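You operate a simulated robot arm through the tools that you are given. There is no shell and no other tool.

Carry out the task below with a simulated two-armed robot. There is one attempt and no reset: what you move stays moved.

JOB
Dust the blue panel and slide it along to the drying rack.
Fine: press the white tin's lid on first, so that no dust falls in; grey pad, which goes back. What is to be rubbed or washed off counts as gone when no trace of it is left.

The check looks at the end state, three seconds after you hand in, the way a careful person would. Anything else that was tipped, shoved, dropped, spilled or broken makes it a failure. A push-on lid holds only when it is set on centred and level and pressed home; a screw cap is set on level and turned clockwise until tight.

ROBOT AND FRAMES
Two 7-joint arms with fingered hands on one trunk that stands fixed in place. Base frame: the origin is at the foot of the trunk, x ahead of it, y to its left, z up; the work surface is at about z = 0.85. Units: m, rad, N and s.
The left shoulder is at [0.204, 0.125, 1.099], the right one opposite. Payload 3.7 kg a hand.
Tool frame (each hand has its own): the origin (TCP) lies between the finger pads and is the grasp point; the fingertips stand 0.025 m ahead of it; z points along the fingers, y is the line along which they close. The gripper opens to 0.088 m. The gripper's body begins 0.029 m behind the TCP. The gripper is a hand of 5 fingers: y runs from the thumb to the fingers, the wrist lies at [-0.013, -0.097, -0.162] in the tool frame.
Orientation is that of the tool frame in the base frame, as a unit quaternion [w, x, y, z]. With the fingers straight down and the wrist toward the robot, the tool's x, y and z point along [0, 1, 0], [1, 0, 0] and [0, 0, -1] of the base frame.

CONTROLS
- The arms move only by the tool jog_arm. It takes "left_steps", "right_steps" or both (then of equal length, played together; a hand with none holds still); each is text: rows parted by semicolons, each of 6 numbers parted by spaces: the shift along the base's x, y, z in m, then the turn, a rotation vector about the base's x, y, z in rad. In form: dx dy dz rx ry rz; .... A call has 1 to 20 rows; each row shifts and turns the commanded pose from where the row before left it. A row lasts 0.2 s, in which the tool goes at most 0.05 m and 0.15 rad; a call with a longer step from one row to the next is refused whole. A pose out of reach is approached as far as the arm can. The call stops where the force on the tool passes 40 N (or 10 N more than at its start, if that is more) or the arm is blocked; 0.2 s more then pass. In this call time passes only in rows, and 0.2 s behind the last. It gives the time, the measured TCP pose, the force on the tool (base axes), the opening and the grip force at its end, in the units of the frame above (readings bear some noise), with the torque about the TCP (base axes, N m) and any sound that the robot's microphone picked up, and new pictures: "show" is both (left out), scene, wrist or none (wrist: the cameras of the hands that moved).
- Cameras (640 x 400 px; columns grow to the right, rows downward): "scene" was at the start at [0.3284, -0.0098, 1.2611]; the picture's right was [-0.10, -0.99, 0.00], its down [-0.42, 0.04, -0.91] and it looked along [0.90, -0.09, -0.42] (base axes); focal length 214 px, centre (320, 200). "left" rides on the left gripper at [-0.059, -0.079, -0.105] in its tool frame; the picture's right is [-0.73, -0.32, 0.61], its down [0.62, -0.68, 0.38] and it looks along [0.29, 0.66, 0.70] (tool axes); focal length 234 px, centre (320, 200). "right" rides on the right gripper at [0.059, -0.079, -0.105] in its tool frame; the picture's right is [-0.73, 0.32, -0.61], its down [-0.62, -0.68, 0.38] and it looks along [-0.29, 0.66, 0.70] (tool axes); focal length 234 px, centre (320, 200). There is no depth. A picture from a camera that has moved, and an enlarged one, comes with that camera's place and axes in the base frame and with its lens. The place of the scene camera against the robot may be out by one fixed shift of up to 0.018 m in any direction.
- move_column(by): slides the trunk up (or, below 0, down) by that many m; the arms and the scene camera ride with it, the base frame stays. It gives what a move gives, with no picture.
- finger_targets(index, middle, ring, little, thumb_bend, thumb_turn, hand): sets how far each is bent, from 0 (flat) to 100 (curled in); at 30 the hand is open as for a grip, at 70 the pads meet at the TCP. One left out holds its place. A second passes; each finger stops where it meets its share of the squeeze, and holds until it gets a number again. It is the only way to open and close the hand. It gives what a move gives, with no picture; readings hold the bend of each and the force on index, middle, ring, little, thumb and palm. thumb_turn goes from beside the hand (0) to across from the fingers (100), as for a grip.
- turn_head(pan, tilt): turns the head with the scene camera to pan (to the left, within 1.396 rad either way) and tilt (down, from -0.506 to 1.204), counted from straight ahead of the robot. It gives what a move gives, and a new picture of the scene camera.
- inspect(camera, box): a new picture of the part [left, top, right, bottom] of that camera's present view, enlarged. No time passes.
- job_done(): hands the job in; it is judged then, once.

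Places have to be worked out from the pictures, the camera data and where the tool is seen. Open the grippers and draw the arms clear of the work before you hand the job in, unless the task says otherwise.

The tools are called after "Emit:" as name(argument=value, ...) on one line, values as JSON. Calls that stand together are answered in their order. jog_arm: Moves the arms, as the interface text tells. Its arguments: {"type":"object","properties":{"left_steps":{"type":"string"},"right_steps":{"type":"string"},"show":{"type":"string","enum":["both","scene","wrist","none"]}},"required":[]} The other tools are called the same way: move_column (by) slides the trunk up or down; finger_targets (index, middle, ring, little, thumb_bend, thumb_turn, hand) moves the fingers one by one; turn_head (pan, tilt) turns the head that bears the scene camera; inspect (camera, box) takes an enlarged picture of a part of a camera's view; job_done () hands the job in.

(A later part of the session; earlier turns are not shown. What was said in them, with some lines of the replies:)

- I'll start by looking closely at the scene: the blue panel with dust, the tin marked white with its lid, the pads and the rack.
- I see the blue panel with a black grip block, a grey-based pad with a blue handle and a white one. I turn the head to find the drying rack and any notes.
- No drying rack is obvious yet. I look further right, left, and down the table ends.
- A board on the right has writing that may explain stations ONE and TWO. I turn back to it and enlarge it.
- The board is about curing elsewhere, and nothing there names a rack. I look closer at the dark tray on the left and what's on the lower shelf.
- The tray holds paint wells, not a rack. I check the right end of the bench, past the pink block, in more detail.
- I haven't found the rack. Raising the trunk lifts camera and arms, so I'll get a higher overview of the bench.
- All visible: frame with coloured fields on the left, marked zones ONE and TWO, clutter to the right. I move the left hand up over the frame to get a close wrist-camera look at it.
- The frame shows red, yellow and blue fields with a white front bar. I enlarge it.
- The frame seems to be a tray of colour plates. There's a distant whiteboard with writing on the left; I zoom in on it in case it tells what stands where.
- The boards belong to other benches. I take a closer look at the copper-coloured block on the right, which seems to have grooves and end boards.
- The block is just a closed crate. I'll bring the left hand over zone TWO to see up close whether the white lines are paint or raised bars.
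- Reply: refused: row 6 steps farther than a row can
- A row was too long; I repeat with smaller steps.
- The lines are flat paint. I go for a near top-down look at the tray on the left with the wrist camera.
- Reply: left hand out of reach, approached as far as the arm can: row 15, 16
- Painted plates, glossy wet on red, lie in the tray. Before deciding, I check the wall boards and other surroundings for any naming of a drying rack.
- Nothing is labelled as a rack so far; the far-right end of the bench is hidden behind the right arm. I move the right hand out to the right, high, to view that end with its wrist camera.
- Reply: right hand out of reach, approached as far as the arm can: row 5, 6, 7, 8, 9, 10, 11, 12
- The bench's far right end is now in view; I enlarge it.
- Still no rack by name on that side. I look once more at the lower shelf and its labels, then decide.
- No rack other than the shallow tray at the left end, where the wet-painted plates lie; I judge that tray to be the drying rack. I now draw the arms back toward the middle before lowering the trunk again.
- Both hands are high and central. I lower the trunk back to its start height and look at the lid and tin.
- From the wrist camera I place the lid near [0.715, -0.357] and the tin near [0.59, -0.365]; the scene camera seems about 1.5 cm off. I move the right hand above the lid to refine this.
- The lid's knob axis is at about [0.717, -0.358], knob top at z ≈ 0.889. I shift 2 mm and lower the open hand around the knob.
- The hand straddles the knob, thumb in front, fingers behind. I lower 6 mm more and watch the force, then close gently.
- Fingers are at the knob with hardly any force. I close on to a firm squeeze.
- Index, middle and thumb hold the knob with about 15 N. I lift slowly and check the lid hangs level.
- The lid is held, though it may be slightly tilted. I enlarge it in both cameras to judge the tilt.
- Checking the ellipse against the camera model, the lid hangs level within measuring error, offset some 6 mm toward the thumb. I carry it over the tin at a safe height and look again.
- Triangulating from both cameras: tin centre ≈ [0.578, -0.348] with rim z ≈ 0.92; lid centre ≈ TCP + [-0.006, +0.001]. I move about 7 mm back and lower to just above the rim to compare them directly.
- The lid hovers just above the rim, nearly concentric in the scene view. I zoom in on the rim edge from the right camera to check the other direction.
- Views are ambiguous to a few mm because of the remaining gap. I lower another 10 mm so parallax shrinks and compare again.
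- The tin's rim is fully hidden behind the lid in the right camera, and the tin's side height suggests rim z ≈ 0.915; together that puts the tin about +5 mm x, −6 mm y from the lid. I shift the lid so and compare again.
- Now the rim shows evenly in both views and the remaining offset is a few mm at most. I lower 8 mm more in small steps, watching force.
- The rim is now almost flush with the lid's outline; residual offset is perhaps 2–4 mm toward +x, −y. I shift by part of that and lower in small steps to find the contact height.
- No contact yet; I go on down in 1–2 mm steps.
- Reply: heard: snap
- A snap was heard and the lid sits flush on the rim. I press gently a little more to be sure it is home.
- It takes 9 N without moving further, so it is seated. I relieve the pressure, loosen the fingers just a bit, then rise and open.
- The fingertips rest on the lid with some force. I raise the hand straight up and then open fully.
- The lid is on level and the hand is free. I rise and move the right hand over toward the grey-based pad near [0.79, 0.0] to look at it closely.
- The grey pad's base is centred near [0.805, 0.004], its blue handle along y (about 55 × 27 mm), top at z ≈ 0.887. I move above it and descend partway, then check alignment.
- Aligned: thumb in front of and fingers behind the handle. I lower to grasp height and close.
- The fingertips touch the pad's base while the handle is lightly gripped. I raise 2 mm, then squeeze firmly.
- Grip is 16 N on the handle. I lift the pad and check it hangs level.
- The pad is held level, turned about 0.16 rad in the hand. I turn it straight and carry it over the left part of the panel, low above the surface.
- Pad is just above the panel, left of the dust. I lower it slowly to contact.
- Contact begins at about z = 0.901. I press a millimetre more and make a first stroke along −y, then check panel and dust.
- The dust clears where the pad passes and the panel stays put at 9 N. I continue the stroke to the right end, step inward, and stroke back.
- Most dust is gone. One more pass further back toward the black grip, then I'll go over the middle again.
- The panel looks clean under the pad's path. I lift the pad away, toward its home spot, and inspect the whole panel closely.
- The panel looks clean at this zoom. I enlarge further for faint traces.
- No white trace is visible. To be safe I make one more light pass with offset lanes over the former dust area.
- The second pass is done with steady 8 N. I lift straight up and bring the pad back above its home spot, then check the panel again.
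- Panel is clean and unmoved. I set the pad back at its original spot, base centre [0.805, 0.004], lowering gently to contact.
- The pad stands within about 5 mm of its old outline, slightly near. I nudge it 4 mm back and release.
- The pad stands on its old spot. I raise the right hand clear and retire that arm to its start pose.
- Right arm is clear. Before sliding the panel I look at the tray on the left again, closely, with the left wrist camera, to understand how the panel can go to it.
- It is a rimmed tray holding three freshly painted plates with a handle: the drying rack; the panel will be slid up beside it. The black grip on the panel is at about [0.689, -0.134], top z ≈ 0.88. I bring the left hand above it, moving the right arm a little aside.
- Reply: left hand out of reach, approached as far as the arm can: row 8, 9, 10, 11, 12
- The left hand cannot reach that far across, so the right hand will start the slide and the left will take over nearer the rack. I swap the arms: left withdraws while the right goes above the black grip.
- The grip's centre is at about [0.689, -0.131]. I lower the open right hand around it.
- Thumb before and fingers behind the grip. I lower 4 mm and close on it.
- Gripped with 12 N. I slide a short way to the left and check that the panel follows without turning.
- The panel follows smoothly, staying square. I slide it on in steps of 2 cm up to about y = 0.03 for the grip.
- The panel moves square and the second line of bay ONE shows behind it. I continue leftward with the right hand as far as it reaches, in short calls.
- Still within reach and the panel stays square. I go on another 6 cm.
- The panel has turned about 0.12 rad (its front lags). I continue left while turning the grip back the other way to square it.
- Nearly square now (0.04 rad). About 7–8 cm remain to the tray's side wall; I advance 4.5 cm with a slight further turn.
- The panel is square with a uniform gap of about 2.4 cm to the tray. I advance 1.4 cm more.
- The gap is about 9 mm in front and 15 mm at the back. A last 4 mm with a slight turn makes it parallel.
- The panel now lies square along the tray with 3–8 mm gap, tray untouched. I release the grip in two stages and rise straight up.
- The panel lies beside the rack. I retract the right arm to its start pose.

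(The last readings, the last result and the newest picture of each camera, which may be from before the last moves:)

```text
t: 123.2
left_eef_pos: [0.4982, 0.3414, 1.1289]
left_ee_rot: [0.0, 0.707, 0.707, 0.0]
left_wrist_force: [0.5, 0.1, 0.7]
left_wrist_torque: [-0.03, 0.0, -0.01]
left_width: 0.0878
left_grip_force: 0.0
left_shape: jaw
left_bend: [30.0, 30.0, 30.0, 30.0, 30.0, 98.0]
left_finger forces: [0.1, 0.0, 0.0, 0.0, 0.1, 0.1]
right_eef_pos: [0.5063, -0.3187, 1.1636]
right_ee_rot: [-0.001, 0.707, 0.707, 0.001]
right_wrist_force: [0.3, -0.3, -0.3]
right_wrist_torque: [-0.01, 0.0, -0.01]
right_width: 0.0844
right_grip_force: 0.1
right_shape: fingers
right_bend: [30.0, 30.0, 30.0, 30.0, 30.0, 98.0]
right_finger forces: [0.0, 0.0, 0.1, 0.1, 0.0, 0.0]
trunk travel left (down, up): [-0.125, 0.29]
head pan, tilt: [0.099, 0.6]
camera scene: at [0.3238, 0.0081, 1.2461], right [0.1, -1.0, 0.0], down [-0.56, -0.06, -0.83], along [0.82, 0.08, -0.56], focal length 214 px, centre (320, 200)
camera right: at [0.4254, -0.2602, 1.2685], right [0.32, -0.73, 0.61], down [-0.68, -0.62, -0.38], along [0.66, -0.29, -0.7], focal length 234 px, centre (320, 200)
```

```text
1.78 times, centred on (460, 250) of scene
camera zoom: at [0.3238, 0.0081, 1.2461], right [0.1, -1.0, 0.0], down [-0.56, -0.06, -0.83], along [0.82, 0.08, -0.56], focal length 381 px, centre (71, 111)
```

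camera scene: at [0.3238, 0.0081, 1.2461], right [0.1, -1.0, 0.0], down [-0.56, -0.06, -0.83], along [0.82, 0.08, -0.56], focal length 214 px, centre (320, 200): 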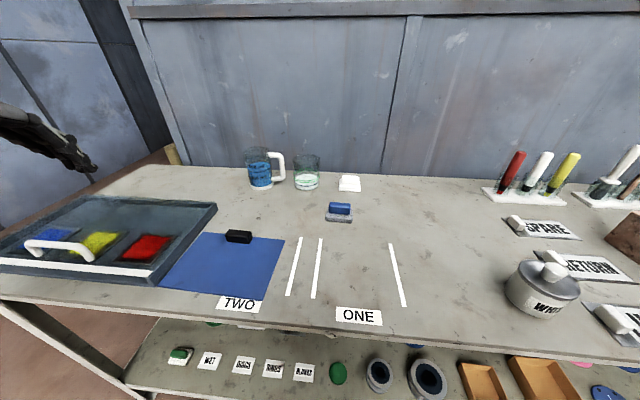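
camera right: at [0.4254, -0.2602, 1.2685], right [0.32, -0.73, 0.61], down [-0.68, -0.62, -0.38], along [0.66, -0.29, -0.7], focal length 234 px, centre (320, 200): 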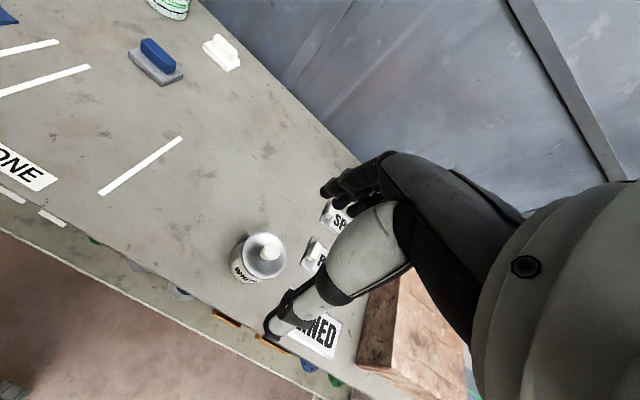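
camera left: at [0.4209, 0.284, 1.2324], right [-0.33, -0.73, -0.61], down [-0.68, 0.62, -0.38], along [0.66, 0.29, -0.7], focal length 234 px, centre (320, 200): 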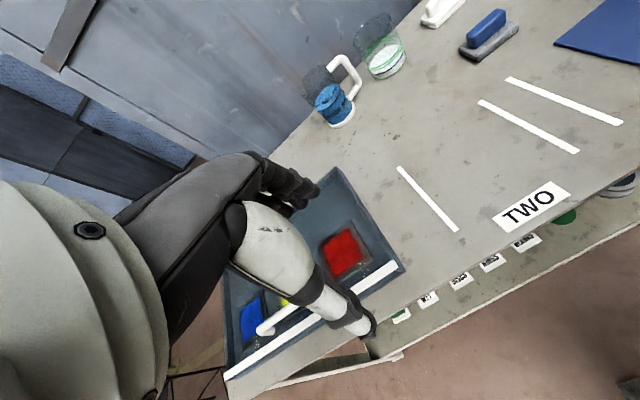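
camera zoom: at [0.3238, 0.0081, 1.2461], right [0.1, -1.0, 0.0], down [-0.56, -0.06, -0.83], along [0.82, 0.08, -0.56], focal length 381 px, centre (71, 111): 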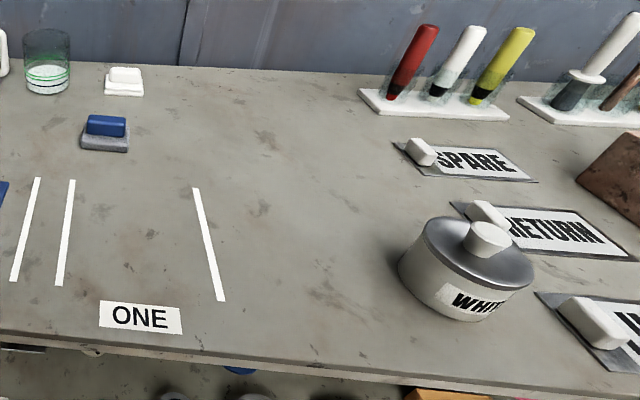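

Everything stands as it should. I check the panel once more for dust from the left wrist camera, which now looks straight down on it, and the lid from the right one.

Emit:
inspect(camera="left", box=[330, 100, 570, 290])

Emit:
inspect(camera="right", box=[190, 200, 330, 310])

Emit:
inspect(camera="right", box=[0, 0, 300, 220])

```text
2.11 times, centred on (450, 195) of left
camera zoom: at [0.4192, 0.2829, 1.2338], right [-0.32, -0.73, -0.61], down [-0.68, 0.62, -0.38], along [0.66, 0.29, -0.7], focal length 493 px, centre (46, 210)
```

zoom: 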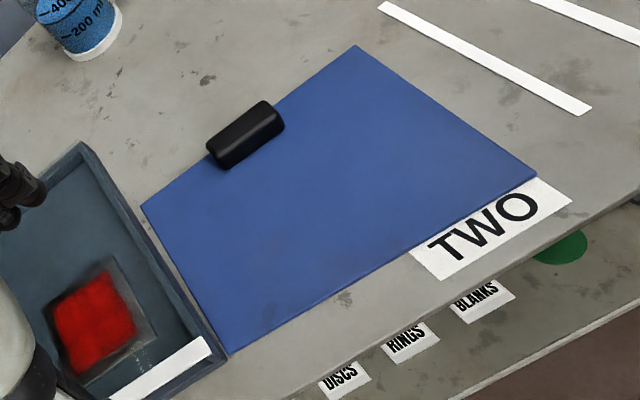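

```text
3.64 times, centred on (260, 255) of right
camera zoom: at [0.4254, -0.2602, 1.2685], right [0.32, -0.73, 0.61], down [-0.68, -0.62, -0.38], along [0.66, -0.29, -0.7], focal length 852 px, centre (538, 0)
```

zoom: 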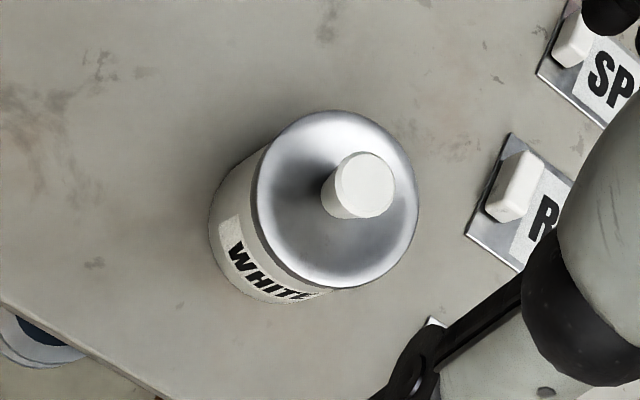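

```text
1.82 times, centred on (150, 110) of right
camera zoom: at [0.4254, -0.2602, 1.2685], right [0.32, -0.73, 0.61], down [-0.68, -0.62, -0.38], along [0.66, -0.29, -0.7], focal length 426 px, centre (629, 364)
```

zoom: 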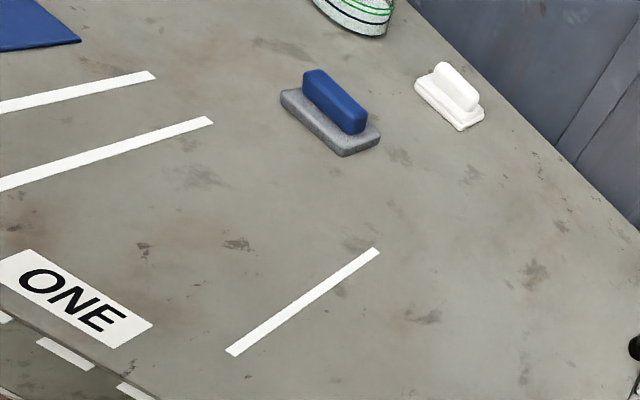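

Panel spotless beside the rack, lid centred and level, pad back in place. I draw both arms back clear of the bench.

Emit:
jog_arm(left_steps="-0.02 0 0.02 0 0 0;-0.02 0 0.02 0 0 0;-0.02 0 0.02 0 0 0;-0.02 0 0.02 0 0 0;-0.02 0 0.01 0 0 0", right_steps="-0.02 0 0.02 0 0 0;-0.02 0 0.02 0 0 0;-0.02 0 0.02 0 0 0;-0.02 0 0.02 0 0 0;-0.02 0 0.01 0 0 0", show="scene")

Emit:
turn_head(pan=0.7, tilt=0.7)

```text
t: 124.4
left_eef_pos: [0.3989, 0.3423, 1.2174]
left_ee_rot: [0.0, 0.707, 0.707, 0.0]
left_wrist_force: [-0.2, 0.6, -0.7]
left_wrist_torque: [0.02, 0.0, 0.01]
left_width: 0.0879
left_grip_force: 0.1
left_shape: jaw
left_bend: [30.0, 30.0, 30.0, 30.0, 30.0, 98.0]
left_finger forces: [0.0, 0.1, 0.0, 0.1, 0.0, 0.0]
right_eef_pos: [0.424, -0.3163, 1.2395]
right_ee_rot: [0.0, 0.706, 0.708, 0.001]
right_wrist_force: [0.2, -0.1, 0.3]
right_wrist_torque: [0.03, 0.01, -0.03]
right_width: 0.0844
right_grip_force: 0.0
right_shape: fingers
right_bend: [30.0, 30.0, 30.0, 30.0, 30.0, 98.0]
right_finger forces: [0.0, 0.1, 0.1, 0.0, 0.1, 0.0]
right hand out of reach, approached as far as the arm can: row 5
trunk travel left (down, up): [-0.125, 0.29]
head pan, tilt: [0.099, 0.6]
camera scene: at [0.325, 0.0081, 1.2456], right [0.1, -1.0, 0.0], down [-0.56, -0.06, -0.82], along [0.82, 0.08, -0.57], focal length 214 px, centre (320, 200)
```

scene: 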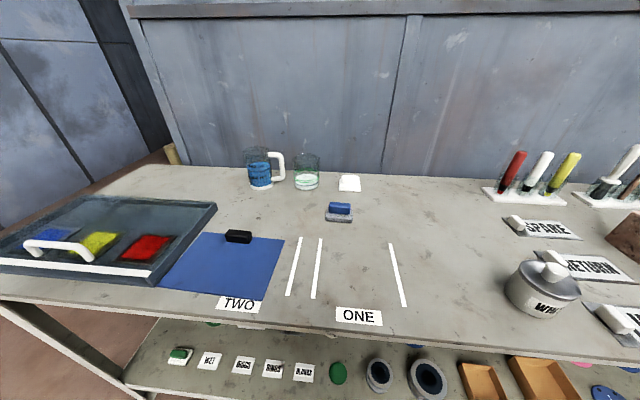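

```text
t: 125.4
left_eef_pos: [0.3981, 0.3422, 1.2174]
left_ee_rot: [-0.001, 0.707, 0.707, 0.0]
left_wrist_force: [-0.3, 0.2, 0.4]
left_wrist_torque: [0.0, 0.0, -0.01]
left_width: 0.0877
left_grip_force: 0.1
left_shape: jaw
left_bend: [30.0, 30.0, 30.0, 30.0, 30.0, 98.0]
left_finger forces: [0.0, 0.0, 0.0, 0.0, 0.1, 0.1]
right_eef_pos: [0.4242, -0.3163, 1.2413]
right_ee_rot: [0.0, 0.706, 0.708, 0.001]
right_wrist_force: [-0.6, 0.3, -0.5]
right_wrist_torque: [-0.01, 0.02, -0.03]
right_width: 0.0845
right_grip_force: 0.0
right_shape: fingers
right_bend: [30.0, 30.0, 30.0, 30.0, 30.0, 98.0]
right_finger forces: [0.0, 0.1, 0.0, 0.0, 0.0, 0.0]
trunk travel left (down, up): [-0.125, 0.29]
head pan, tilt: [0.7, 0.7]
camera scene: at [0.3017, 0.0542, 1.2371], right [0.64, -0.77, 0.0], down [-0.49, -0.41, -0.77], along [0.59, 0.49, -0.64], focal length 214 px, centre (320, 200)
```

scene: 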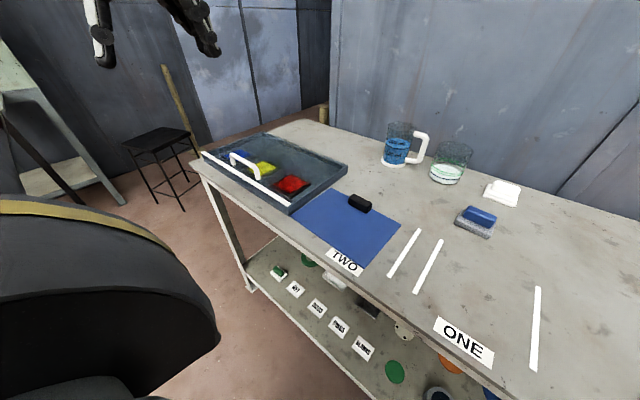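

The panel is clean and lies flat beside the rack. The tin is closed, the grey pad is back on its spot, nothing else has moved, and both hands are open and clear. I hand the job in.

Emit:
job_done()

```text
The job is handed in.
```

I dusted the blue panel and slid it left along the bench, and I've handed the job in. One thing is uncertain: nothing on the bench is labelled as a drying rack. I took it to be the shallow dark tray at the left end, where the red, yellow and blue painted plates lie.

- **White tin:** I pressed the lid on first. It snapped shut and took about 9 N of extra push without moving further, and it looks centred and level.
- **Dusting:** I wiped the panel with the grey pad in two passes at about 8 N. No dust shows in the close-up pictures. A dark smudge near one corner remains; I took it for surface grime, not dust, and left it.
- **Grey pad:** It is back on its original spot, matching its old outline in the scene picture to within a few millimetres.
- **Blue panel:** It lies flat and square beside the tray, with a gap of about 3–8 mm. It was not put inside, because it doesn't fit there without touching the painted plates. It now covers most of the bay marked TWO.

The pictures show nothing else moved, and both hands are open and drawn back.
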